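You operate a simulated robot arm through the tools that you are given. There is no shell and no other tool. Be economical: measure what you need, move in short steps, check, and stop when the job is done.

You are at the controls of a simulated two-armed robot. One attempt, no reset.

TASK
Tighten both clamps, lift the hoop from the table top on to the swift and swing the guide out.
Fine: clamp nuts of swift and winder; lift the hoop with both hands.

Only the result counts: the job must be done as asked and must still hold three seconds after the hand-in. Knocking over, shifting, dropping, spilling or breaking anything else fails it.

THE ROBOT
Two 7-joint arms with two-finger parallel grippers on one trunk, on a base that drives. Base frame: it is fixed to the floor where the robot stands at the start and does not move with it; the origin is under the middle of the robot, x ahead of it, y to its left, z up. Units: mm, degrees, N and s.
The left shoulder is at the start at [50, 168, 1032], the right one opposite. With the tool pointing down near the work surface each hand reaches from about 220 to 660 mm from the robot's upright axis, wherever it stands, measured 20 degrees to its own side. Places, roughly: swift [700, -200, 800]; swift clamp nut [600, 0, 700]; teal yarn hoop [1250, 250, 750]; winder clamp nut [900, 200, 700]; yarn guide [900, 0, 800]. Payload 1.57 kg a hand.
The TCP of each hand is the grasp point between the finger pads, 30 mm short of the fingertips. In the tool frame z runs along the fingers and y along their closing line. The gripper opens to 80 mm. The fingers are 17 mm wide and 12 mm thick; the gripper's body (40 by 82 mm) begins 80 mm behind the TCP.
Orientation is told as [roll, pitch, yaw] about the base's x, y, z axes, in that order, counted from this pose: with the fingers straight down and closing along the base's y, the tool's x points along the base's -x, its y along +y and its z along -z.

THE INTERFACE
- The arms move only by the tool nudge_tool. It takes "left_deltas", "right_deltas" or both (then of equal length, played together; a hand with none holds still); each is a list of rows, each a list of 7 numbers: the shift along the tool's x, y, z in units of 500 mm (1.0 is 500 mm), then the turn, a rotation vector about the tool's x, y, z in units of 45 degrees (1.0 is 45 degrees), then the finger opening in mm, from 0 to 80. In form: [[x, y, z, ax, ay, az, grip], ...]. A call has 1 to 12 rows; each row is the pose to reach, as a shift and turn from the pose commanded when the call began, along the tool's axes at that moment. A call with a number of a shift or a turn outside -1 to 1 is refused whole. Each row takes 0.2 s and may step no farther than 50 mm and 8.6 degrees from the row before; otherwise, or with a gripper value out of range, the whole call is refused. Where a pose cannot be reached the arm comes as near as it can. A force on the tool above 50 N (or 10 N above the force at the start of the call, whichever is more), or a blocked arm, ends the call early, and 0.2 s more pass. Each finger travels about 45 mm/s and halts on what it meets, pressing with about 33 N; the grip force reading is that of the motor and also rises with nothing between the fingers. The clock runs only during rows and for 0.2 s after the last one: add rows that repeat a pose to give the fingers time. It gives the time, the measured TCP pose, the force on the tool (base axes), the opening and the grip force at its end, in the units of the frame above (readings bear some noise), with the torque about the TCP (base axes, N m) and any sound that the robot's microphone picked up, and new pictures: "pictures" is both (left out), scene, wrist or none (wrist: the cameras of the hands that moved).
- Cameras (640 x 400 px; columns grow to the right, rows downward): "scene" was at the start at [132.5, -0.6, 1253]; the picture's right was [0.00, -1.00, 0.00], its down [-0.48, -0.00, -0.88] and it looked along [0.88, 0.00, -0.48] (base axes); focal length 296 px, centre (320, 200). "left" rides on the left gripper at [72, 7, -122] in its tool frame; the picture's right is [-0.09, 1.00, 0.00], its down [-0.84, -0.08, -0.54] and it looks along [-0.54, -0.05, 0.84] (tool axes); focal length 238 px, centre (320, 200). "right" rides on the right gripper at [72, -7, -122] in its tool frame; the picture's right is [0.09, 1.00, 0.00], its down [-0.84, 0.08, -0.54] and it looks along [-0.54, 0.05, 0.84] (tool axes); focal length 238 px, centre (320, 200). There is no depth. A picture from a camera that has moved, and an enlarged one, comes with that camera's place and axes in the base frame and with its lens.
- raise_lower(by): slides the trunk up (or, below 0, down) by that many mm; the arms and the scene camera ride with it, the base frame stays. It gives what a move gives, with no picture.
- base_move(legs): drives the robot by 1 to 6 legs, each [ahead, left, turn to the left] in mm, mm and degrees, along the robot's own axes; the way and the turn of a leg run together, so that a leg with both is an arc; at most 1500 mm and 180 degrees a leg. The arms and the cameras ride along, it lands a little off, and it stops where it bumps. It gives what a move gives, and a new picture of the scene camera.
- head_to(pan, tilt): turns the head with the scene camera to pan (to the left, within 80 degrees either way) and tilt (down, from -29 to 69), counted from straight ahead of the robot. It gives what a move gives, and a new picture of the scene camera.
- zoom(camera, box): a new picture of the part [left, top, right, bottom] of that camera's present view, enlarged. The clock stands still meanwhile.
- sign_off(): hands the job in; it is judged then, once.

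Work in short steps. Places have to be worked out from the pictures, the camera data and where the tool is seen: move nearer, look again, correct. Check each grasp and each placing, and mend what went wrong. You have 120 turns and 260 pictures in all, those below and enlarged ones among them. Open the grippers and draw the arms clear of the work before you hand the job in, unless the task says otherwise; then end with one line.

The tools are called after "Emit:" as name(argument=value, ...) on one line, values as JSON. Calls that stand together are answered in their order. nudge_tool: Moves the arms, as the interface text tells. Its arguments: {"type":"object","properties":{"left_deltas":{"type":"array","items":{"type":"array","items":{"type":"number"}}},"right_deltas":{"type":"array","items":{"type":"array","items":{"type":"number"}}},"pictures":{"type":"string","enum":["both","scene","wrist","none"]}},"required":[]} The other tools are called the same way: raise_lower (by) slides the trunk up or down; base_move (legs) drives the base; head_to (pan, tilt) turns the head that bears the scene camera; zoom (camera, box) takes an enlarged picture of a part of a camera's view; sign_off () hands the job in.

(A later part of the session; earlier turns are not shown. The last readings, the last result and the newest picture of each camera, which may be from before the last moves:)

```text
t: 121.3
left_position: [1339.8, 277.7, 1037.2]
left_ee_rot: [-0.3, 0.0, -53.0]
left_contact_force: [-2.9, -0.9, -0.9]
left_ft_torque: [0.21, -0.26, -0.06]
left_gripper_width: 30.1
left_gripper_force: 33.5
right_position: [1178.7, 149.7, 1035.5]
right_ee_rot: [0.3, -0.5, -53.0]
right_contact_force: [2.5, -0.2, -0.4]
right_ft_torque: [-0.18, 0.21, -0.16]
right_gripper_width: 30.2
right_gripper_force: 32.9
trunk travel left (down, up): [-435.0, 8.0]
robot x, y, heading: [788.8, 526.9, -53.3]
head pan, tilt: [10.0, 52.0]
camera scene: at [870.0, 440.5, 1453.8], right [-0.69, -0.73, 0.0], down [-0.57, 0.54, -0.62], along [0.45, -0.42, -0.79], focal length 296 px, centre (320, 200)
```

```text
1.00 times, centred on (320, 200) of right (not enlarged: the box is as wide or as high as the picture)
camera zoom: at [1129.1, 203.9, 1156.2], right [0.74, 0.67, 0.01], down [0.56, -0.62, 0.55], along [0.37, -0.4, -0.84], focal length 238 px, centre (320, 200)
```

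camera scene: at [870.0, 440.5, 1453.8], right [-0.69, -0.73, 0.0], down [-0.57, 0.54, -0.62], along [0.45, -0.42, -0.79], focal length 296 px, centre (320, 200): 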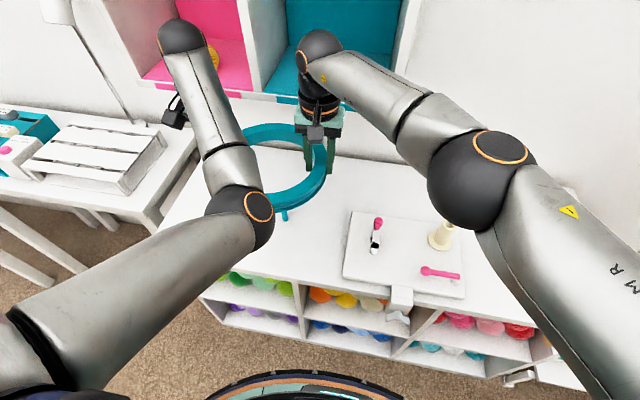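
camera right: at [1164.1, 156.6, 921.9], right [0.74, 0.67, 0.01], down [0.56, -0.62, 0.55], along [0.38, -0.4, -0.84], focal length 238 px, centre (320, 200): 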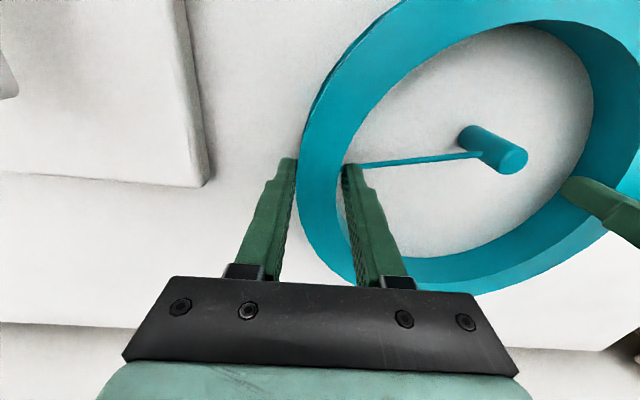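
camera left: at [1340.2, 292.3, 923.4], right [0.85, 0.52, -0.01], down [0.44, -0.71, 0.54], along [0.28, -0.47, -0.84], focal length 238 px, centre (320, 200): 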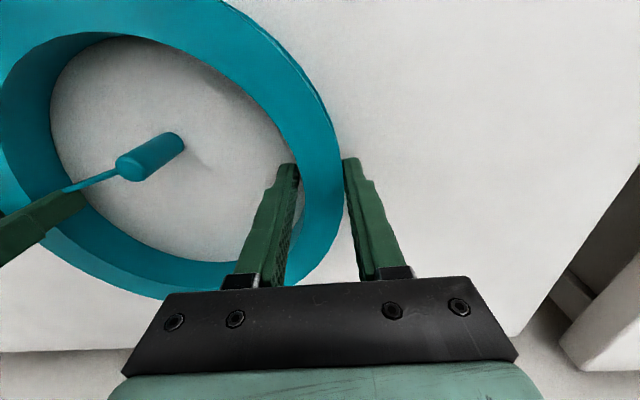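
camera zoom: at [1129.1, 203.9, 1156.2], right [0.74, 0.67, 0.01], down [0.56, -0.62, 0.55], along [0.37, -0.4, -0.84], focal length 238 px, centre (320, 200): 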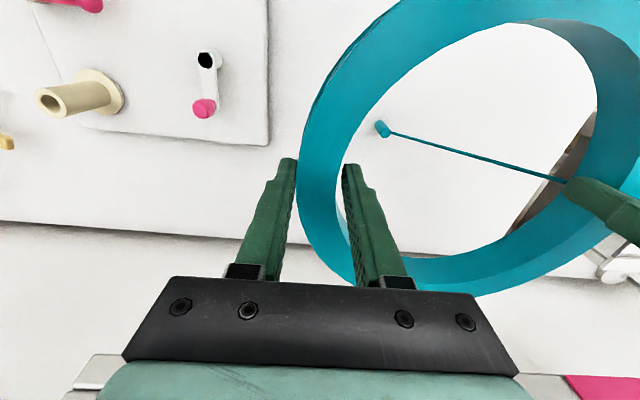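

The toggle remains on the table, the string simply reaching up to the hoop. I move 200 mm to the right and watch the toggle and the winder.

Emit:
base_move(legs=[[0, -200, 0]])

Emit:
zoom(camera="right", box=[0, 0, 640, 400])

Emit:
zoom(camera="left", box=[0, 0, 640, 400])

```text
t: 123.6
left_position: [1181.2, 158.2, 1036.3]
left_ee_rot: [-0.3, 0.0, -53.2]
left_contact_force: [-3.1, -1.7, 0.0]
left_ft_torque: [0.17, -0.21, 0.0]
left_gripper_width: 29.9
left_gripper_force: 33.5
right_position: [1020.0, 31.8, 1035.2]
right_ee_rot: [0.4, -0.4, -53.0]
right_contact_force: [2.9, 1.2, -1.0]
right_ft_torque: [-0.21, 0.24, -0.16]
right_gripper_width: 29.9
right_gripper_force: 33.1
trunk travel left (down, up): [-435.0, 8.0]
robot x, y, heading: [629.2, 409.9, -53.6]
head pan, tilt: [10.0, 52.0]
camera scene: at [711.9, 322.9, 1453.8], right [-0.69, -0.73, 0.0], down [-0.57, 0.54, -0.62], along [0.45, -0.42, -0.79], focal length 296 px, centre (320, 200)
```

scene: 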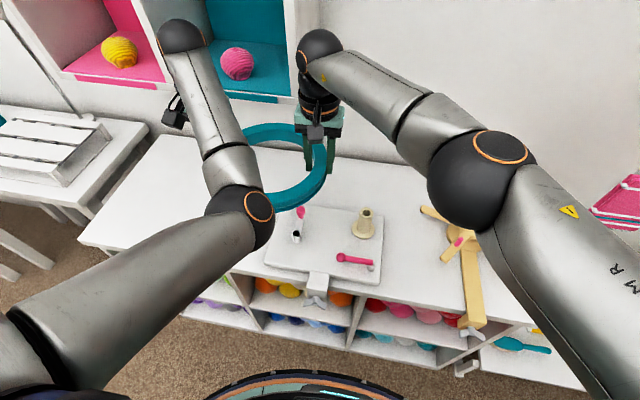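

```text
1.00 times, centred on (320, 200) of right (not enlarged: the box is as wide or as high as the picture)
camera zoom: at [970.7, 85.9, 1156.1], right [0.74, 0.67, 0.01], down [0.56, -0.62, 0.55], along [0.37, -0.4, -0.84], focal length 238 px, centre (320, 200)
```

zoom: 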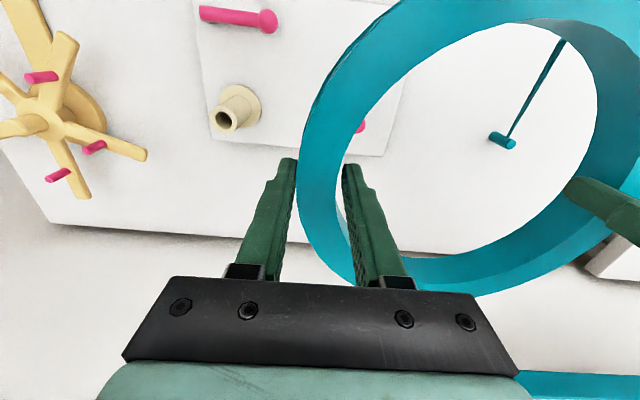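

```text
1.00 times, centred on (320, 200) of left (not enlarged: the box is as wide or as high as the picture)
camera zoom: at [1145.3, 220.8, 1158.7], right [0.85, 0.52, -0.01], down [0.44, -0.71, 0.54], along [0.28, -0.46, -0.84], focal length 238 px, centre (320, 200)
```

zoom: 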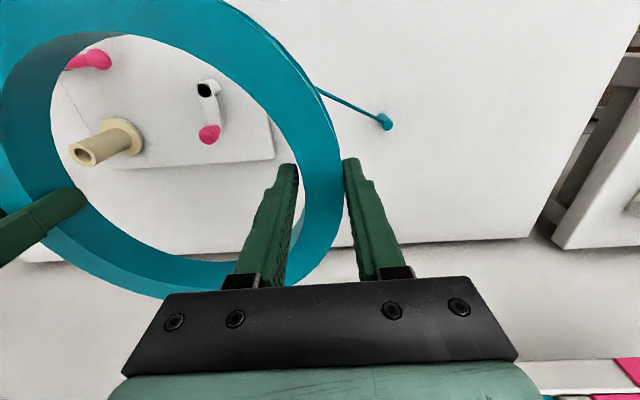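

The yarn simply pays off the hoop while the toggle stays put. I continue right 470 mm to the swift.

Emit:
base_move(legs=[[0, -470, 0]])

Emit:
zoom(camera="right", box=[0, 0, 640, 400])

Emit:
zoom(camera="left", box=[0, 0, 640, 400])

```text
t: 128.2
left_position: [810.3, -115.4, 1036.7]
left_ee_rot: [-0.3, 0.1, -53.0]
left_contact_force: [-1.5, -0.8, -1.2]
left_ft_torque: [0.25, -0.28, -0.01]
left_gripper_width: 29.8
left_gripper_force: 33.2
right_position: [650.3, -243.3, 1035.6]
right_ee_rot: [0.4, -0.5, -53.0]
right_contact_force: [2.0, -0.5, -0.5]
right_ft_torque: [-0.25, 0.27, -0.11]
right_gripper_width: 30.1
right_gripper_force: 33.2
trunk travel left (down, up): [-435.0, 8.0]
robot x, y, heading: [259.9, 131.7, -53.4]
head pan, tilt: [10.0, 52.0]
camera scene: at [340.6, 46.6, 1453.8], right [-0.69, -0.73, 0.0], down [-0.57, 0.54, -0.62], along [0.45, -0.42, -0.79], focal length 296 px, centre (320, 200)
```

scene: 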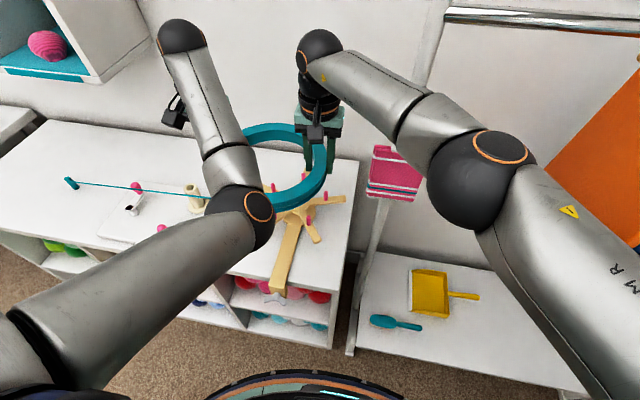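

```text
1.00 times, centred on (320, 200) of right (not enlarged: the box is as wide or as high as the picture)
camera zoom: at [600.1, -189.6, 1156.1], right [0.74, 0.67, 0.01], down [0.56, -0.62, 0.55], along [0.37, -0.4, -0.84], focal length 238 px, centre (320, 200)
```

zoom: 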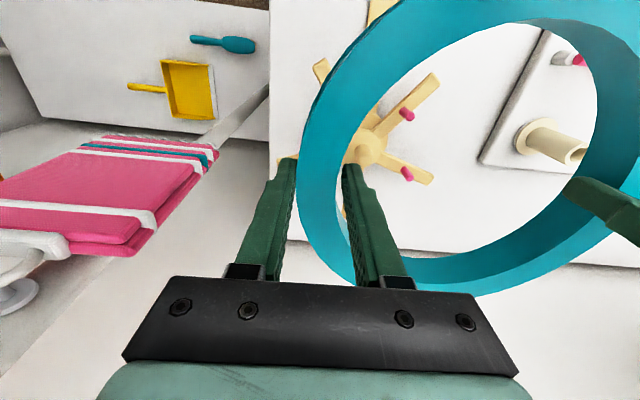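

```text
1.00 times, centred on (320, 200) of left (not enlarged: the box is as wide or as high as the picture)
camera zoom: at [774.2, -54.2, 1158.7], right [0.85, 0.53, -0.01], down [0.44, -0.71, 0.54], along [0.28, -0.46, -0.84], focal length 238 px, centre (320, 200)
```

zoom: 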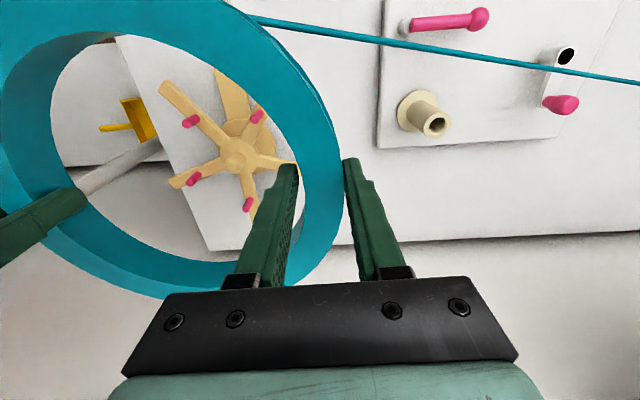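

The hoop is nearly over the swift; triangulating both wrist views the hub is ≈49 mm ahead and ≈24 mm right of the hoop's centre. I shift the base accordingly, then lower the trunk 100 mm.

Emit:
base_move(legs=[[47, -24, 0]])

Emit:
raise_lower(by=-90)

Emit:
zoom(camera="right", box=[0, 0, 640, 400])

Emit:
zoom(camera="left", box=[0, 0, 640, 400])

```text
t: 129.2
left_position: [819.7, -168.5, 1034.8]
left_ee_rot: [-0.3, 0.1, -53.1]
left_contact_force: [-1.6, 0.3, -0.9]
left_ft_torque: [0.17, -0.28, -0.03]
left_gripper_width: 30.3
left_gripper_force: 32.8
right_position: [658.5, -296.0, 1035.3]
right_ee_rot: [0.4, -0.4, -52.9]
right_contact_force: [1.1, 0.2, -1.2]
right_ft_torque: [-0.16, 0.33, -0.14]
right_gripper_width: 30.1
right_gripper_force: 32.9
trunk travel left (down, up): [-435.0, 8.0]
robot x, y, heading: [270.9, 75.2, -53.0]
head pan, tilt: [10.0, 52.0]
camera scene: at [350.2, -6.9, 1453.7], right [-0.69, -0.73, 0.0], down [-0.57, 0.54, -0.61], along [0.45, -0.42, -0.79], focal length 296 px, centre (320, 200)
```

scene: 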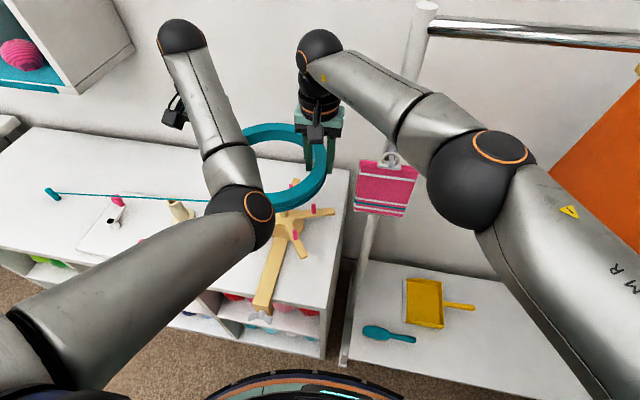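

```text
t: 130.4
left_position: [820.6, -169.0, 946.7]
left_ee_rot: [-0.3, 0.0, -53.1]
left_contact_force: [-2.0, 0.2, 0.3]
left_ft_torque: [0.25, -0.28, -0.01]
left_gripper_width: 29.9
left_gripper_force: 32.3
right_position: [659.0, -296.4, 945.8]
right_ee_rot: [0.4, -0.5, -53.0]
right_contact_force: [1.7, 0.2, -1.4]
right_ft_torque: [-0.26, 0.3, -0.15]
right_gripper_width: 29.8
right_gripper_force: 33.2
trunk travel left (down, up): [-345.0, 98.0]
robot x, y, heading: [270.2, 82.1, -53.4]
head pan, tilt: [10.0, 52.0]
```

```text
1.00 times, centred on (320, 200) of right (not enlarged: the box is as wide or as high as the picture)
camera zoom: at [609.2, -242.1, 1066.2], right [0.74, 0.67, 0.01], down [0.56, -0.62, 0.55], along [0.37, -0.4, -0.84], focal length 238 px, centre (320, 200)
```

zoom: 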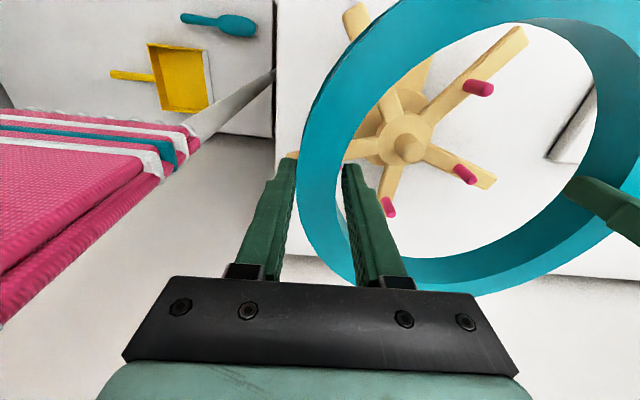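

```text
1.00 times, centred on (320, 200) of left (not enlarged: the box is as wide or as high as the picture)
camera zoom: at [783.3, -106.7, 1068.7], right [0.85, 0.52, -0.01], down [0.44, -0.71, 0.54], along [0.28, -0.46, -0.84], focal length 238 px, centre (320, 200)
```

zoom: 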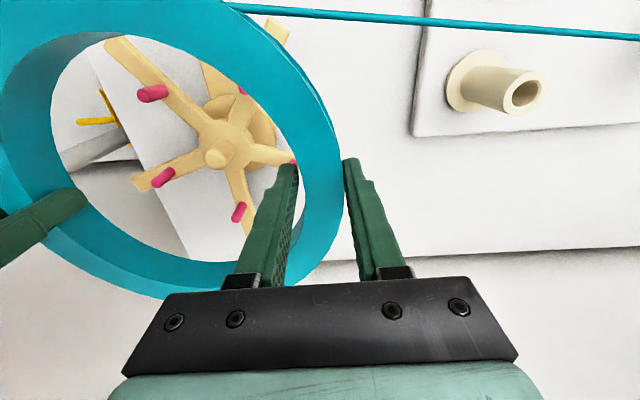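

The hub is now ≈12 mm ahead and 7 mm right of the hoop centre. I correct by the base and lower 45 mm more, then check gaps to the pegs.

Emit:
base_move(legs=[[11, -7, 0]])

Emit:
raise_lower(by=-40)

Emit:
zoom(camera="right", box=[280, 0, 640, 300])

Emit:
zoom(camera="left", box=[0, 0, 360, 300])

```text
t: 131.2
left_position: [820.7, -182.4, 946.1]
left_ee_rot: [-0.3, -0.1, -53.0]
left_contact_force: [-2.0, -0.1, 0.3]
left_ft_torque: [0.27, -0.26, -0.02]
left_gripper_width: 30.0
left_gripper_force: 32.9
right_position: [659.7, -309.4, 945.6]
right_ee_rot: [0.4, -0.3, -52.9]
right_contact_force: [1.7, -0.6, -0.6]
right_ft_torque: [-0.2, 0.27, -0.21]
right_gripper_width: 30.0
right_gripper_force: 33.3
trunk travel left (down, up): [-345.0, 98.0]
robot x, y, heading: [265.0, 69.3, -53.2]
head pan, tilt: [10.0, 52.0]
camera scene: at [351.0, -19.1, 1363.7], right [-0.69, -0.73, 0.0], down [-0.57, 0.54, -0.62], along [0.45, -0.42, -0.79], focal length 296 px, centre (320, 200)
```

scene: 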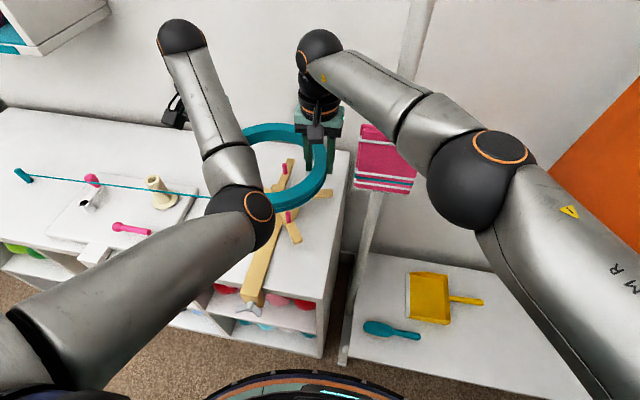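

```text
t: 132.0
left_position: [820.4, -181.5, 906.1]
left_ee_rot: [-0.3, 0.0, -53.2]
left_contact_force: [-0.7, -0.3, -0.1]
left_ft_torque: [0.22, -0.29, 0.0]
left_gripper_width: 29.6
left_gripper_force: 33.1
right_position: [658.6, -308.6, 906.9]
right_ee_rot: [0.4, -0.5, -53.1]
right_contact_force: [1.3, 0.2, -1.4]
right_ft_torque: [-0.21, 0.28, -0.14]
right_gripper_width: 29.9
right_gripper_force: 33.1
trunk travel left (down, up): [-305.0, 138.0]
robot x, y, heading: [269.8, 62.7, -53.3]
head pan, tilt: [10.0, 52.0]
```

```text
1.33 times, centred on (460, 150) of right
camera zoom: at [610.1, -254.8, 1026.1], right [0.74, 0.67, 0.01], down [0.56, -0.62, 0.55], along [0.37, -0.4, -0.84], focal length 318 px, centre (133, 267)
```

zoom: 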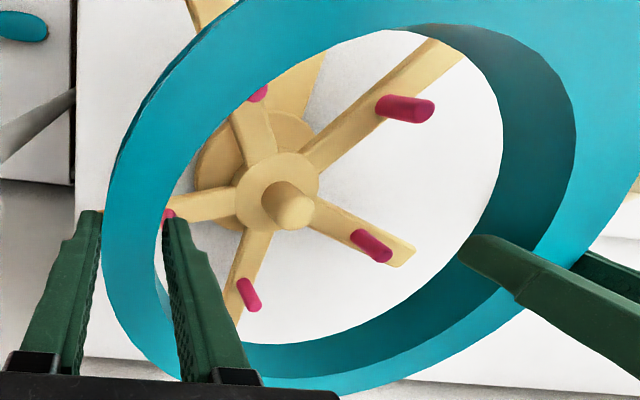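

```text
1.33 times, centred on (180, 150) of left
camera zoom: at [784.2, -119.4, 1028.6], right [0.85, 0.52, -0.01], down [0.44, -0.71, 0.54], along [0.28, -0.46, -0.84], focal length 318 px, centre (507, 267)
```

zoom: 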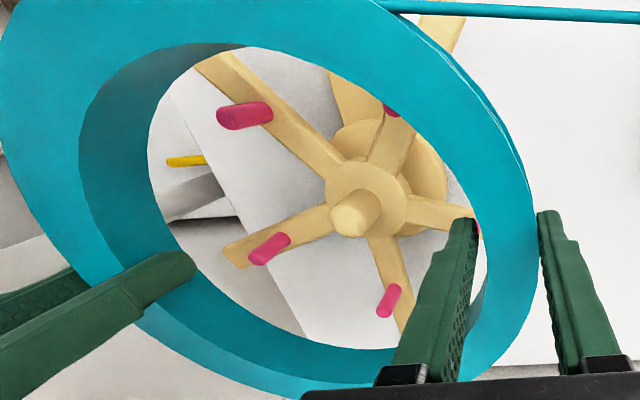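

By triangulation the hub is within ≈3 mm of the hoop's centre; peg tops are at z≈840, the fingers pass between pegs. I lower another 22 mm so the hoop's underside is just above the peg tops and check gaps.

Emit:
raise_lower(by=-22)

Emit:
zoom(camera="right", box=[300, 0, 640, 300])

Emit:
zoom(camera="left", box=[0, 0, 340, 300])

```text
t: 132.7
left_position: [820.8, -181.1, 884.2]
left_ee_rot: [-0.4, 0.0, -53.1]
left_contact_force: [-1.9, 1.2, 0.0]
left_ft_torque: [0.23, -0.24, -0.04]
left_gripper_width: 30.2
left_gripper_force: 33.0
right_position: [661.0, -307.5, 883.6]
right_ee_rot: [0.4, -0.4, -53.0]
right_contact_force: [1.5, 0.0, 0.0]
right_ft_torque: [-0.27, 0.26, -0.13]
right_gripper_width: 30.0
right_gripper_force: 32.1
trunk travel left (down, up): [-283.0, 160.0]
robot x, y, heading: [269.8, 66.3, -53.3]
head pan, tilt: [10.0, 52.0]
```

```text
1.33 times, centred on (470, 150) of right
camera zoom: at [610.1, -254.8, 1004.1], right [0.74, 0.67, 0.01], down [0.56, -0.62, 0.55], along [0.37, -0.4, -0.84], focal length 318 px, centre (120, 267)
```

zoom: 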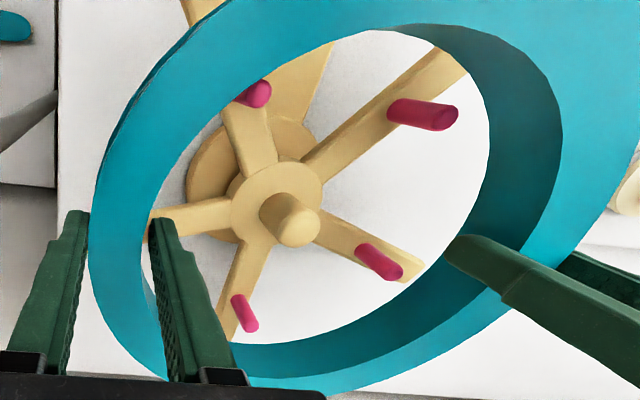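

```text
1.33 times, centred on (170, 150) of left
camera zoom: at [784.3, -119.4, 1006.6], right [0.85, 0.52, -0.01], down [0.44, -0.71, 0.54], along [0.28, -0.46, -0.84], focal length 318 px, centre (520, 267)
```

zoom: 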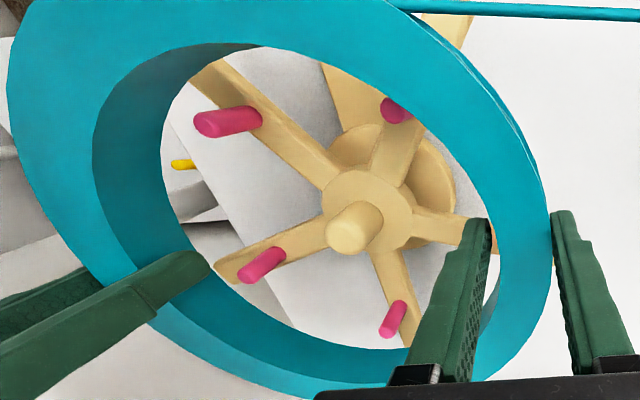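

Fitting pegs and rim in both views, the hoop needs about 2 mm to the right. I apply that with both arms and lower 15 mm over the peg tips, checking forces.

Emit:
nudge_tool(left_deltas=[[0, -0.004, 0, 0, 0, 0, 0], [0, -0.004, 0, 0, 0, 0, 0]], right_deltas=[[0, -0.004, 0, 0, 0, 0, 0], [0, -0.004, 0, 0, 0, 0, 0]], pictures="none")

Emit:
raise_lower(by=-15)

Emit:
zoom(camera="right", box=[300, 0, 640, 300])

Emit:
zoom(camera="left", box=[0, 0, 340, 300])

```text
t: 133.3
left_position: [819.1, -181.9, 884.4]
left_ee_rot: [-0.3, 0.0, -53.1]
left_contact_force: [-1.5, 1.4, 2.3]
left_ft_torque: [0.19, -0.03, -0.14]
left_gripper_width: 29.8
left_gripper_force: 33.2
right_position: [658.5, -309.4, 883.8]
right_ee_rot: [0.4, -0.4, -53.0]
right_contact_force: [1.7, -0.7, -2.9]
right_ft_torque: [-0.49, 0.39, -0.24]
right_gripper_width: 30.0
right_gripper_force: 33.5
trunk travel left (down, up): [-283.0, 160.0]
robot x, y, heading: [268.4, 69.8, -53.6]
head pan, tilt: [10.0, 52.0]
```

```text
t: 133.9
left_position: [820.4, -182.8, 870.7]
left_ee_rot: [-0.2, 0.0, -53.1]
left_contact_force: [-1.6, 0.2, 0.9]
left_ft_torque: [0.22, -0.17, -0.04]
left_gripper_width: 29.7
left_gripper_force: 33.0
right_position: [658.8, -309.0, 869.2]
right_ee_rot: [0.3, -0.5, -53.0]
right_contact_force: [0.4, -0.7, -0.8]
right_ft_torque: [-0.38, 0.35, -0.12]
right_gripper_width: 30.3
right_gripper_force: 33.3
trunk travel left (down, up): [-268.0, 175.0]
robot x, y, heading: [270.1, 67.6, -53.0]
head pan, tilt: [10.0, 52.0]
```

```text
1.33 times, centred on (470, 150) of right
camera zoom: at [608.6, -255.6, 989.8], right [0.74, 0.67, 0.01], down [0.56, -0.62, 0.55], along [0.37, -0.4, -0.84], focal length 318 px, centre (120, 267)
```

zoom: 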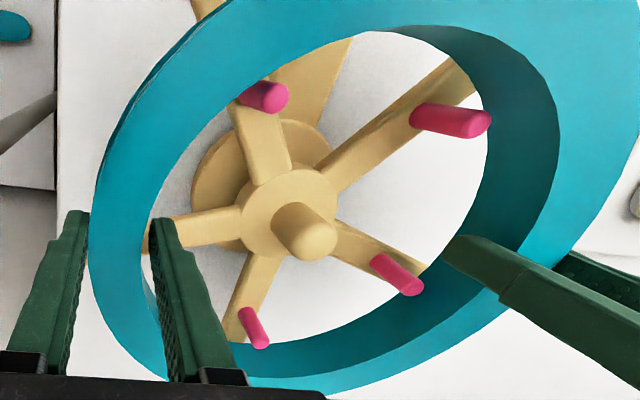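

```text
1.33 times, centred on (170, 150) of left
camera zoom: at [782.9, -120.6, 991.4], right [0.85, 0.52, -0.01], down [0.44, -0.71, 0.54], along [0.28, -0.46, -0.84], focal length 318 px, centre (520, 267)
```

zoom: 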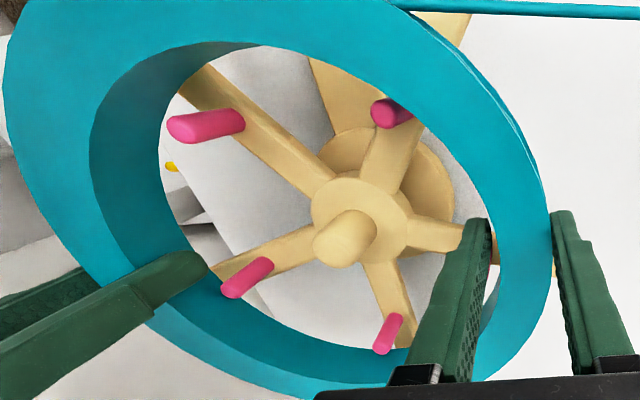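

The peg tips are now inside the hoop with no contact forces. I keep lowering in steps.

Emit:
raise_lower(by=-14)

Emit:
zoom(camera="left", box=[0, 0, 340, 300])

Emit:
zoom(camera="right", box=[300, 0, 640, 300])

```text
t: 134.5
left_position: [818.8, -184.4, 853.9]
left_ee_rot: [-0.2, 0.0, -53.0]
left_contact_force: [0.4, 0.7, -0.2]
left_ft_torque: [0.16, -0.34, 0.04]
left_gripper_width: 29.7
left_gripper_force: 33.2
right_position: [658.9, -308.6, 855.8]
right_ee_rot: [0.5, -0.6, -52.9]
right_contact_force: [-0.3, -0.9, -1.0]
right_ft_torque: [-0.24, 0.31, -0.08]
right_gripper_width: 30.0
right_gripper_force: 33.0
trunk travel left (down, up): [-254.0, 189.0]
robot x, y, heading: [272.6, 65.7, -53.3]
head pan, tilt: [10.0, 52.0]
```

```text
1.33 times, centred on (170, 150) of left
camera zoom: at [782.9, -120.6, 977.4], right [0.85, 0.52, -0.01], down [0.44, -0.71, 0.54], along [0.28, -0.46, -0.84], focal length 318 px, centre (520, 267)
```

zoom: 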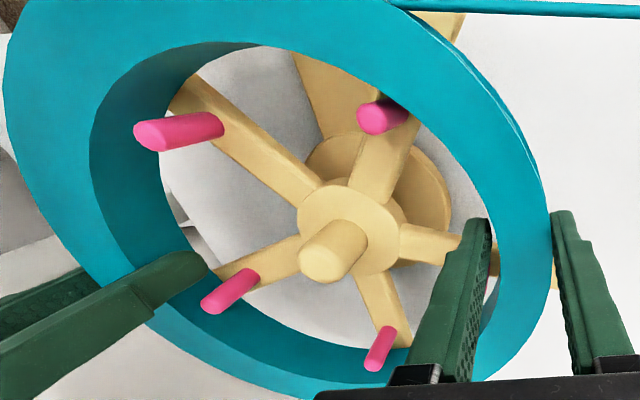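

```text
1.33 times, centred on (470, 150) of right
camera zoom: at [608.6, -255.6, 975.8], right [0.74, 0.67, 0.01], down [0.56, -0.62, 0.55], along [0.37, -0.4, -0.84], focal length 318 px, centre (120, 267)
```

zoom: 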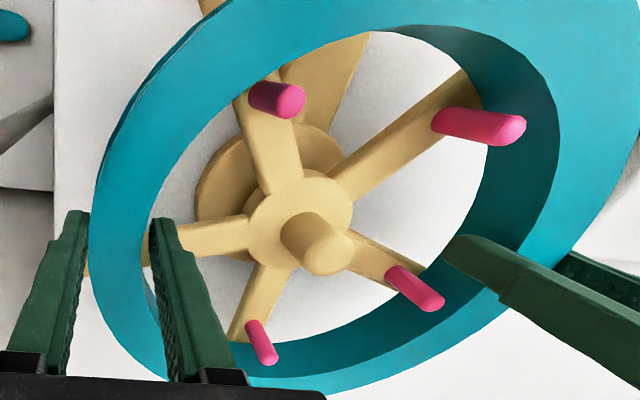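

Still free of contact and well centred. Lowering 9 mm more.

Emit:
raise_lower(by=-9)

Emit:
zoom(camera="right", box=[300, 0, 640, 300])

Emit:
zoom(camera="scene", box=[200, 130, 400, 280])

```text
t: 135.1
left_position: [820.2, -181.7, 852.6]
left_ee_rot: [-0.1, -0.6, -53.1]
left_contact_force: [3.5, -1.4, 21.5]
left_ft_torque: [0.3, -0.12, 0.02]
left_gripper_width: 30.0
left_gripper_force: 33.2
right_position: [658.0, -308.1, 850.7]
right_ee_rot: [0.6, -1.0, -53.1]
right_contact_force: [5.6, -3.1, 24.3]
right_ft_torque: [0.22, 0.59, -0.24]
right_gripper_width: 29.9
right_gripper_force: 32.6
trunk travel left (down, up): [-245.0, 198.0]
robot x, y, heading: [271.4, 64.7, -53.4]
head pan, tilt: [10.0, 52.0]
```

```text
1.33 times, centred on (470, 150) of right
camera zoom: at [607.4, -254.9, 971.2], right [0.74, 0.67, 0.01], down [0.55, -0.62, 0.56], along [0.38, -0.41, -0.83], focal length 318 px, centre (120, 267)
```

zoom: 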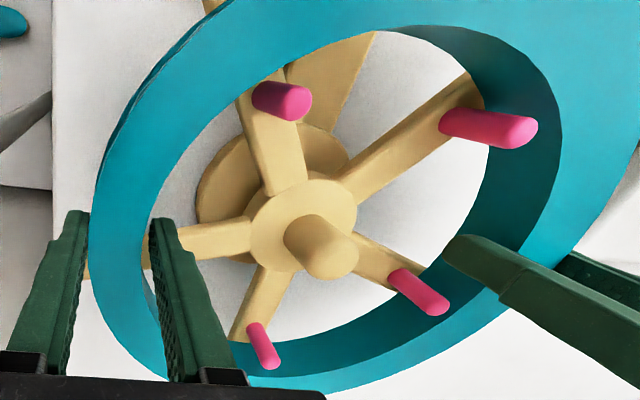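

```text
2.67 times, centred on (300, 205) of scene
camera zoom: at [348.3, -16.5, 1264.9], right [-0.69, -0.73, 0.0], down [-0.57, 0.54, -0.62], along [0.45, -0.42, -0.79], focal length 789 px, centre (373, 187)
```

zoom: 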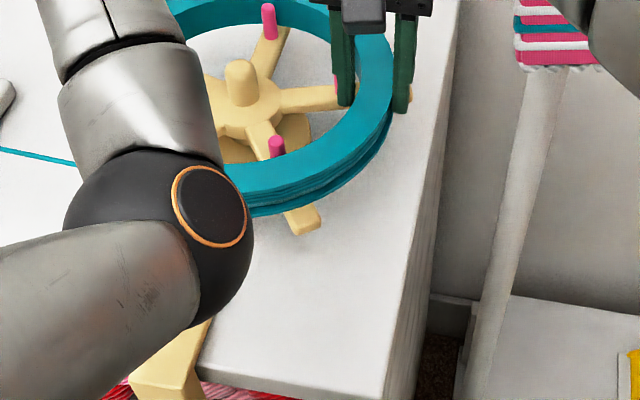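

Both hands feel an even ≈22 N upward: the hoop rests on the arms. I raise 3 mm to relieve, then open both grippers to 48 mm.

Emit:
raise_lower(by=3.5)

Emit:
nudge_tool(left_deltas=[[0, 0, 0, 0, 0, 0, 36], [0, 0, 0, 0, 0, 0, 42], [0, 0, 0, 0, 0, 0, 48], [0, 0, 0, 0, 0, 0, 48]], right_deltas=[[0, 0, 0, 0, 0, 0, 36], [0, 0, 0, 0, 0, 0, 42], [0, 0, 0, 0, 0, 0, 48], [0, 0, 0, 0, 0, 0, 48]], pictures="wrist")

```text
t: 135.6
left_position: [819.0, -182.5, 852.6]
left_ee_rot: [-0.2, -0.3, -53.2]
left_contact_force: [4.5, -3.2, 17.8]
left_ft_torque: [-0.6, -0.88, -0.09]
left_gripper_width: 29.9
left_gripper_force: 33.1
right_position: [658.0, -308.7, 850.8]
right_ee_rot: [0.4, -0.8, -53.0]
right_contact_force: [6.9, -3.5, 15.6]
right_ft_torque: [-0.79, -0.25, -0.08]
right_gripper_width: 30.1
right_gripper_force: 32.4
trunk travel left (down, up): [-249.0, 194.0]
robot x, y, heading: [271.1, 67.1, -53.3]
head pan, tilt: [10.0, 52.0]
```

```text
t: 136.6
left_position: [819.1, -182.1, 849.8]
left_ee_rot: [-0.2, 0.0, -53.1]
left_contact_force: [-0.9, -0.5, 0.5]
left_ft_torque: [0.0, 0.03, 0.0]
left_gripper_width: 47.9
left_gripper_force: 0.0
right_position: [657.9, -309.5, 850.2]
right_ee_rot: [0.4, -0.5, -53.0]
right_contact_force: [0.3, 0.3, -0.5]
right_ft_torque: [0.02, -0.01, -0.02]
right_gripper_width: 48.0
right_gripper_force: 0.0
trunk travel left (down, up): [-249.0, 194.0]
robot x, y, heading: [270.1, 62.2, -53.5]
head pan, tilt: [10.0, 52.0]
camera right: at [608.6, -255.6, 970.1], right [0.74, 0.67, 0.01], down [0.56, -0.62, 0.55], along [0.37, -0.4, -0.84], focal length 238 px, centre (320, 200)
camera left: at [782.8, -120.7, 971.8], right [0.85, 0.52, -0.01], down [0.44, -0.71, 0.54], along [0.28, -0.46, -0.84], focal length 238 px, centre (320, 200)
```

right: 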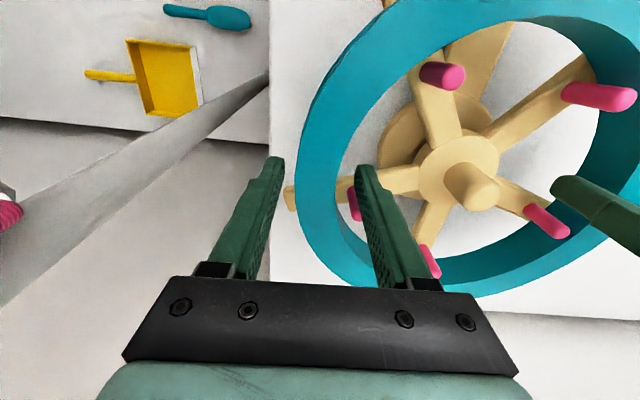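
left: 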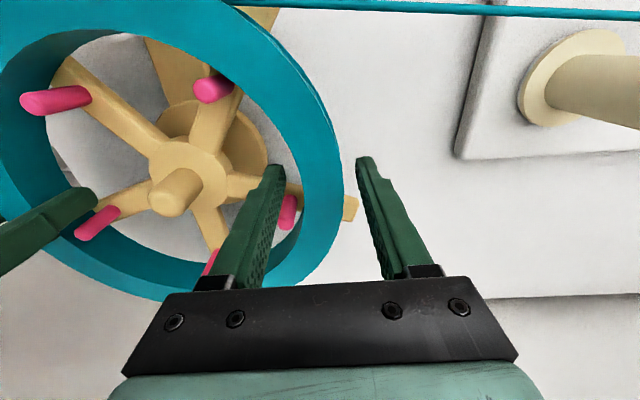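

The hoop sits level on the arms around all five pegs, fingers clear. I lift the hands straight up with the trunk.

Emit:
raise_lower(by=110)

Emit:
zoom(camera="left", box=[0, 0, 640, 400])

Emit:
zoom(camera="right", box=[0, 0, 640, 400])

```text
t: 138.1
left_position: [819.9, -182.2, 959.5]
left_ee_rot: [-0.3, 0.0, -53.2]
left_contact_force: [0.4, 0.0, -0.2]
left_ft_torque: [0.02, -0.02, 0.01]
left_gripper_width: 47.9
left_gripper_force: 0.1
right_position: [659.2, -307.8, 959.3]
right_ee_rot: [0.4, -0.4, -53.0]
right_contact_force: [-0.7, 0.5, 0.0]
right_ft_torque: [-0.01, 0.0, 0.03]
right_gripper_width: 47.9
right_gripper_force: 0.1
trunk travel left (down, up): [-359.0, 84.0]
robot x, y, heading: [269.3, 68.9, -53.6]
head pan, tilt: [10.0, 52.0]
```

```text
1.00 times, centred on (320, 200) of left (not enlarged: the box is as wide or as high as the picture)
camera zoom: at [783.0, -120.8, 1081.8], right [0.85, 0.52, -0.01], down [0.44, -0.71, 0.54], along [0.28, -0.46, -0.84], focal length 238 px, centre (320, 200)
```

zoom: 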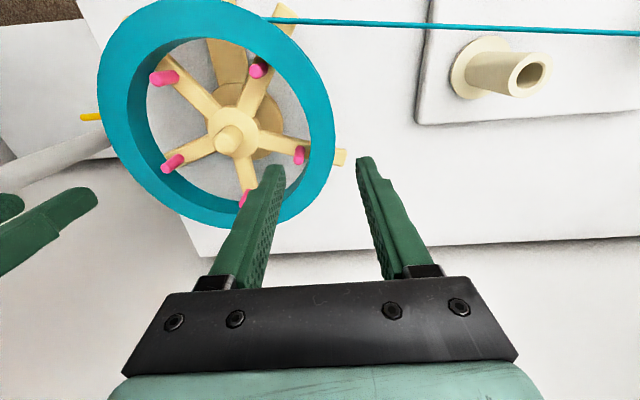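

```text
1.00 times, centred on (320, 200) of right (not enlarged: the box is as wide or as high as the picture)
camera zoom: at [608.7, -255.8, 1080.1], right [0.74, 0.67, 0.01], down [0.56, -0.62, 0.55], along [0.37, -0.4, -0.84], focal length 238 px, centre (320, 200)
```

zoom: 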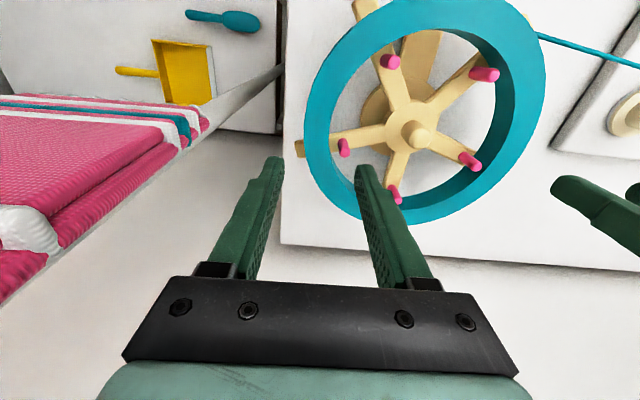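

The hoop sits on the swift around all pegs. Next the guide: I back off 45 mm and drive 590 mm left so the right hand is near it, then look closely.

Emit:
base_move(legs=[[-45, 0, 0], [0, 590, 0]])

Emit:
head_to(pan=0, tilt=58)

Emit:
zoom(camera="right", box=[0, 0, 640, 400])

```text
t: 144.3
left_position: [1274.0, 219.4, 959.4]
left_ee_rot: [-0.2, 0.0, -52.6]
left_contact_force: [0.5, 0.6, -0.7]
left_ft_torque: [0.01, 0.01, -0.02]
left_gripper_width: 48.1
left_gripper_force: 0.1
right_position: [1113.4, 91.5, 959.6]
right_ee_rot: [0.4, -0.5, -52.6]
right_contact_force: [-0.7, 0.0, 0.0]
right_ft_torque: [0.0, 0.01, 0.0]
right_gripper_width: 47.9
right_gripper_force: 0.0
trunk travel left (down, up): [-359.0, 84.0]
robot x, y, heading: [723.2, 466.4, -52.9]
head pan, tilt: [10.0, 52.0]
camera scene: at [803.8, 379.7, 1377.3], right [-0.68, -0.73, 0.0], down [-0.58, 0.54, -0.62], along [0.45, -0.42, -0.79], focal length 296 px, centre (320, 200)
```

scene: 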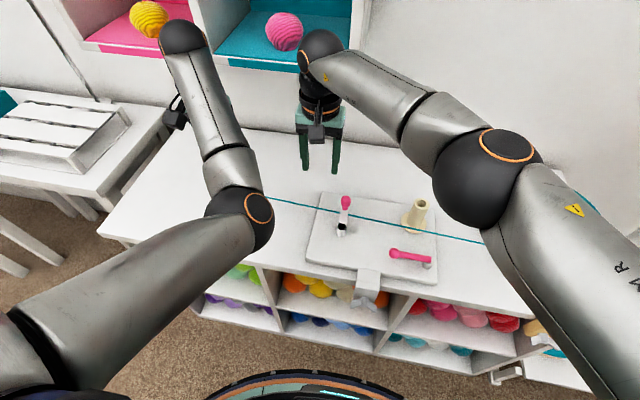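

```text
t: 145.0
left_position: [1273.4, 219.2, 960.6]
left_ee_rot: [-0.3, 0.0, -52.6]
left_contact_force: [-0.1, 0.5, 0.5]
left_ft_torque: [0.0, 0.03, 0.01]
left_gripper_width: 47.8
left_gripper_force: 0.0
right_position: [1113.6, 91.0, 958.3]
right_ee_rot: [0.5, -0.5, -52.6]
right_contact_force: [0.7, -0.1, 0.0]
right_ft_torque: [0.01, 0.01, -0.03]
right_gripper_width: 48.1
right_gripper_force: 0.0
trunk travel left (down, up): [-359.0, 84.0]
robot x, y, heading: [721.6, 462.9, -53.0]
head pan, tilt: [0.0, 58.0]
camera scene: at [790.3, 375.8, 1369.8], right [-0.8, -0.6, 0.0], down [-0.51, 0.68, -0.53], along [0.32, -0.42, -0.85], focal length 296 px, centre (320, 200)
```

scene: 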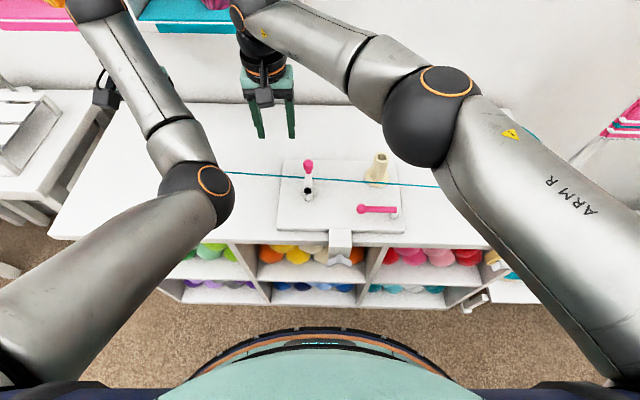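

```text
1.00 times, centred on (320, 200) of right (not enlarged: the box is as wide or as high as the picture)
camera zoom: at [1063.5, 144.4, 1080.2], right [0.73, 0.68, 0.01], down [0.56, -0.62, 0.55], along [0.38, -0.4, -0.84], focal length 238 px, centre (320, 200)
```

zoom: 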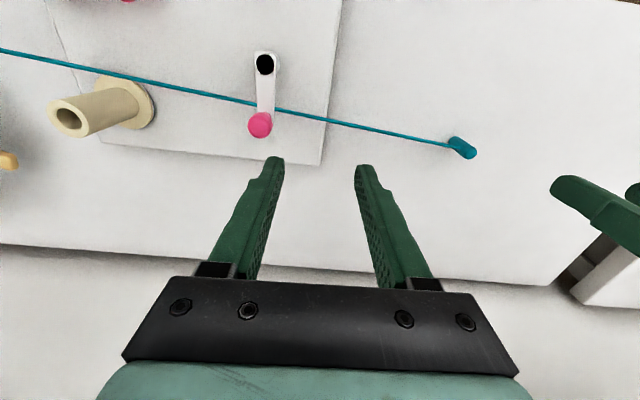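

Guide: ball near (913, 60), pivot near (859, 18); the yarn runs about 65 mm behind it. I bring the closed right hand over a point just behind the ball (toward the wall), at z≈900.

Emit:
nudge_tool(right_deltas=[[0.02, -0.05, 0.02, 0, 0, 0, 40], [0.04, -0.11, 0.04, 0, 0, 0, 30], [0.06, -0.17, 0.06, 0, 0, 0, 20], [0.08, -0.23, 0.08, 0, 0, 0, 10], [0.1, -0.29, 0.1, 0, 0, 0, 0], [0.115, -0.34, 0.12, 0, 0, 0, 0], [0.126, -0.368, 0.12, 0, 0, 0, 0], [0.126, -0.368, 0.12, 0, 0, 0, 0]], pictures="both")

```text
t: 146.8
left_position: [1273.0, 218.3, 959.5]
left_ee_rot: [-0.3, 0.0, -52.6]
left_contact_force: [0.7, 0.5, -0.7]
left_ft_torque: [0.0, -0.03, 0.01]
left_gripper_width: 47.9
left_gripper_force: 0.0
right_position: [929.1, 27.7, 899.1]
right_ee_rot: [0.4, -0.5, -52.6]
right_contact_force: [0.1, 0.2, 0.2]
right_ft_torque: [0.01, 0.01, 0.02]
right_gripper_width: 0.0
right_gripper_force: 21.4
trunk travel left (down, up): [-359.0, 84.0]
robot x, y, heading: [721.4, 461.6, -52.9]
head pan, tilt: [0.0, 58.0]
camera scene: at [790.4, 375.8, 1369.7], right [-0.8, -0.6, 0.0], down [-0.51, 0.68, -0.53], along [0.32, -0.42, -0.85], focal length 296 px, centre (320, 200)
camera right: at [879.8, 81.5, 1018.2], right [0.73, 0.68, 0.01], down [0.56, -0.62, 0.55], along [0.38, -0.4, -0.84], focal length 238 px, centre (320, 200)
```

scene: 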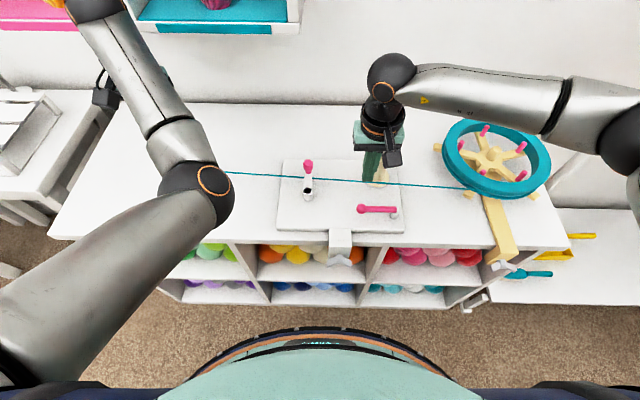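
right: 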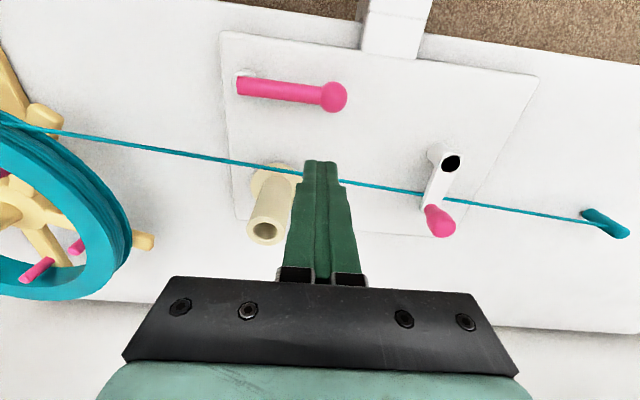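

The view is clear: ball at ≈(914, 61). I align 24 mm behind the ball and descend to tips at z≈798.

Emit:
nudge_tool(right_deltas=[[0.012, 0.003, 0, 0, 0, 0, 0], [0.023, 0.006, 0.02, 0, 0, 0, 0], [0.023, 0.006, 0.05, 0, 0, 0, 0], [0.023, 0.006, 0.08, 0, 0, 0, 0], [0.023, 0.006, 0.11, 0, 0, 0, 0], [0.023, 0.006, 0.135, 0, 0, 0, 0], [0.023, 0.006, 0.135, 0, 0, 0, 0]], pictures="both")

```text
t: 148.4
left_position: [1273.9, 217.8, 960.2]
left_ee_rot: [-0.3, 0.0, -52.6]
left_contact_force: [-0.2, 0.4, 0.0]
left_ft_torque: [-0.03, -0.02, -0.01]
left_gripper_width: 48.0
left_gripper_force: 0.2
right_position: [925.1, 40.3, 831.1]
right_ee_rot: [0.4, -0.5, -52.6]
right_contact_force: [0.8, 0.2, 0.2]
right_ft_torque: [-0.01, 0.03, -0.03]
right_gripper_width: 0.0
right_gripper_force: 21.5
trunk travel left (down, up): [-359.0, 84.0]
robot x, y, heading: [722.4, 463.7, -52.8]
head pan, tilt: [0.0, 58.0]
camera scene: at [790.3, 375.8, 1369.7], right [-0.8, -0.6, 0.0], down [-0.51, 0.68, -0.53], along [0.32, -0.42, -0.85], focal length 296 px, centre (320, 200)
camera right: at [875.6, 93.4, 950.9], right [0.73, 0.68, 0.01], down [0.56, -0.62, 0.55], along [0.38, -0.4, -0.84], focal length 238 px, centre (320, 200)
```

scene: 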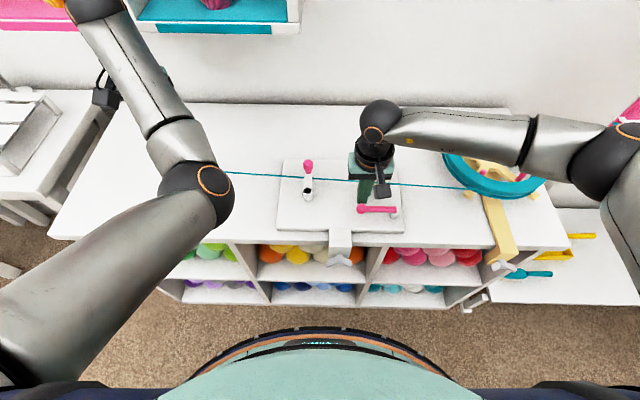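
right: 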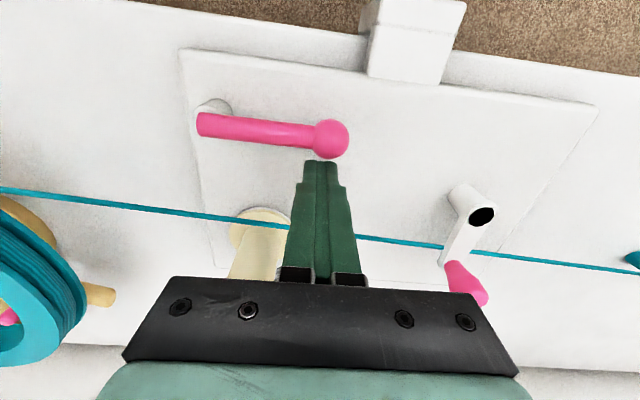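

The tips sit right behind the ball. I pull 30 mm toward the robot gently and watch the force.

Emit:
nudge_tool(right_deltas=[[0.015, 0, 0, 0, 0, 0, 0], [0.03, 0, 0, 0, 0, 0, 0], [0.045, 0, 0, 0, 0, 0, 0], [0.06, 0, 0, 0, 0, 0, 0]], pictures="wrist")

```text
t: 149.4
left_position: [1272.9, 219.5, 959.8]
left_ee_rot: [-0.3, 0.0, -52.6]
left_contact_force: [0.0, 0.0, 0.2]
left_ft_torque: [0.0, 0.0, 0.01]
left_gripper_width: 48.0
left_gripper_force: 0.0
right_position: [907.2, 62.7, 829.6]
right_ee_rot: [0.3, -0.5, -52.6]
right_contact_force: [0.5, -0.3, -0.6]
right_ft_torque: [-0.01, -0.01, 0.0]
right_gripper_width: 0.0
right_gripper_force: 21.5
trunk travel left (down, up): [-359.0, 84.0]
robot x, y, heading: [723.9, 462.0, -53.0]
head pan, tilt: [0.0, 58.0]
camera right: at [857.0, 116.7, 949.7], right [0.73, 0.68, 0.01], down [0.56, -0.62, 0.55], along [0.38, -0.4, -0.84], focal length 238 px, centre (320, 200)
```

right: 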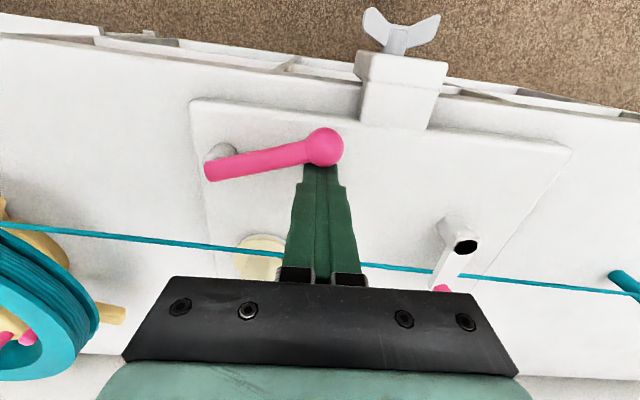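

The guide swings freely toward the robot (now ≈25°). I follow its arc to about 90°.

Emit:
nudge_tool(right_deltas=[[0.022, -0.006, 0, 0, 0, 0, 0], [0.043, -0.014, 0, 0, 0, 0, 0], [0.062, -0.027, 0, 0, 0, 0, 0], [0.078, -0.042, 0, 0, 0, 0, 0], [0.093, -0.064, 0, 0, 0, 0, 0], [0.106, -0.09, 0, 0, 0, 0, 0]], pictures="both")

```text
t: 150.8
left_position: [1273.0, 219.7, 959.9]
left_ee_rot: [-0.3, -0.1, -52.6]
left_contact_force: [-0.5, -0.2, 0.5]
left_ft_torque: [0.0, 0.03, 0.01]
left_gripper_width: 47.9
left_gripper_force: 0.0
right_position: [838.9, 79.9, 829.2]
right_ee_rot: [0.4, -0.5, -52.5]
right_contact_force: [0.4, -0.4, 0.8]
right_ft_torque: [-0.01, 0.05, 0.02]
right_gripper_width: 0.0
right_gripper_force: 21.4
trunk travel left (down, up): [-359.0, 84.0]
robot x, y, heading: [720.7, 461.1, -52.9]
head pan, tilt: [0.0, 58.0]
camera scene: at [790.1, 375.7, 1369.7], right [-0.8, -0.6, 0.0], down [-0.51, 0.68, -0.53], along [0.32, -0.42, -0.85], focal length 296 px, centre (320, 200)
camera right: at [789.1, 131.9, 949.7], right [0.73, 0.68, 0.01], down [0.56, -0.62, 0.55], along [0.38, -0.4, -0.84], focal length 238 px, centre (320, 200)
```

scene: 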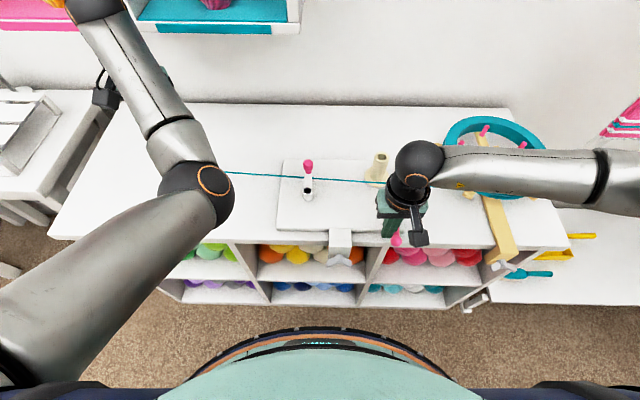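
right: 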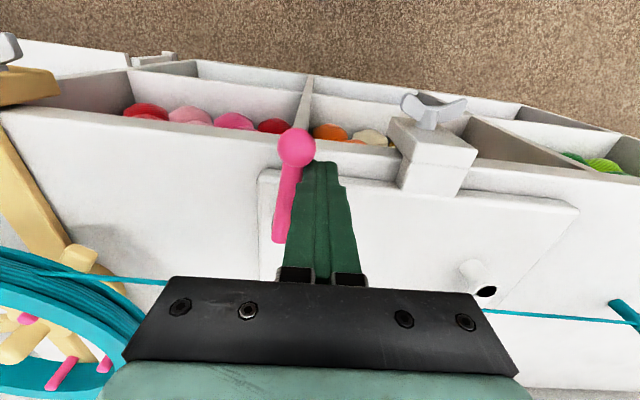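

The guide points straight out at ≈90° with no resistance. I push a little farther to find whether there is a stop.

Emit:
nudge_tool(right_deltas=[[0.004, -0.012, 0, 0, 0, 0, 0], [0.006, -0.024, 0, 0, 0, 0, 0], [0.006, -0.036, 0, 0, 0, 0, 0], [0.006, -0.046, 0, 0, 0, 0, 0]], pictures="wrist")

```text
t: 152.0
left_position: [1274.9, 220.3, 959.5]
left_ee_rot: [-0.3, 0.1, -52.5]
left_contact_force: [0.2, 0.4, -0.2]
left_ft_torque: [0.02, -0.01, 0.03]
left_gripper_width: 47.9
left_gripper_force: 0.0
right_position: [830.3, 75.1, 830.6]
right_ee_rot: [2.6, -0.9, -51.7]
right_contact_force: [14.3, 5.2, -8.2]
right_ft_torque: [0.12, -0.36, -0.06]
right_gripper_width: 0.0
right_gripper_force: 21.0
trunk travel left (down, up): [-359.0, 84.0]
robot x, y, heading: [724.8, 463.9, -53.0]
head pan, tilt: [0.0, 58.0]
stopped in row 4 (right hand): the force on the tool passed its limit at 50 N (the readings are from after the stop); the commanded pose is now the measured one
camera right: at [775.7, 125.3, 950.6], right [0.72, 0.69, 0.04], down [0.56, -0.62, 0.56], along [0.41, -0.38, -0.83], focal length 238 px, centre (320, 200)
```

right: 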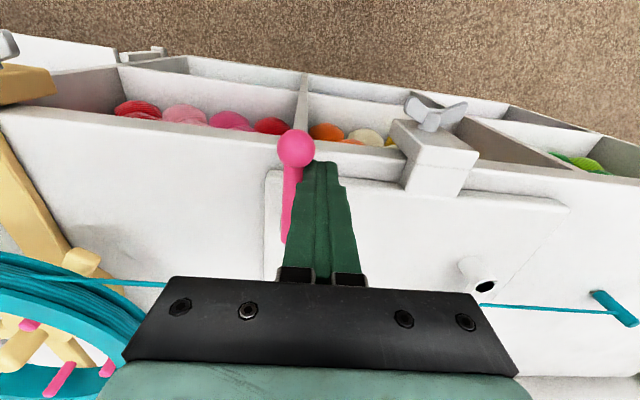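

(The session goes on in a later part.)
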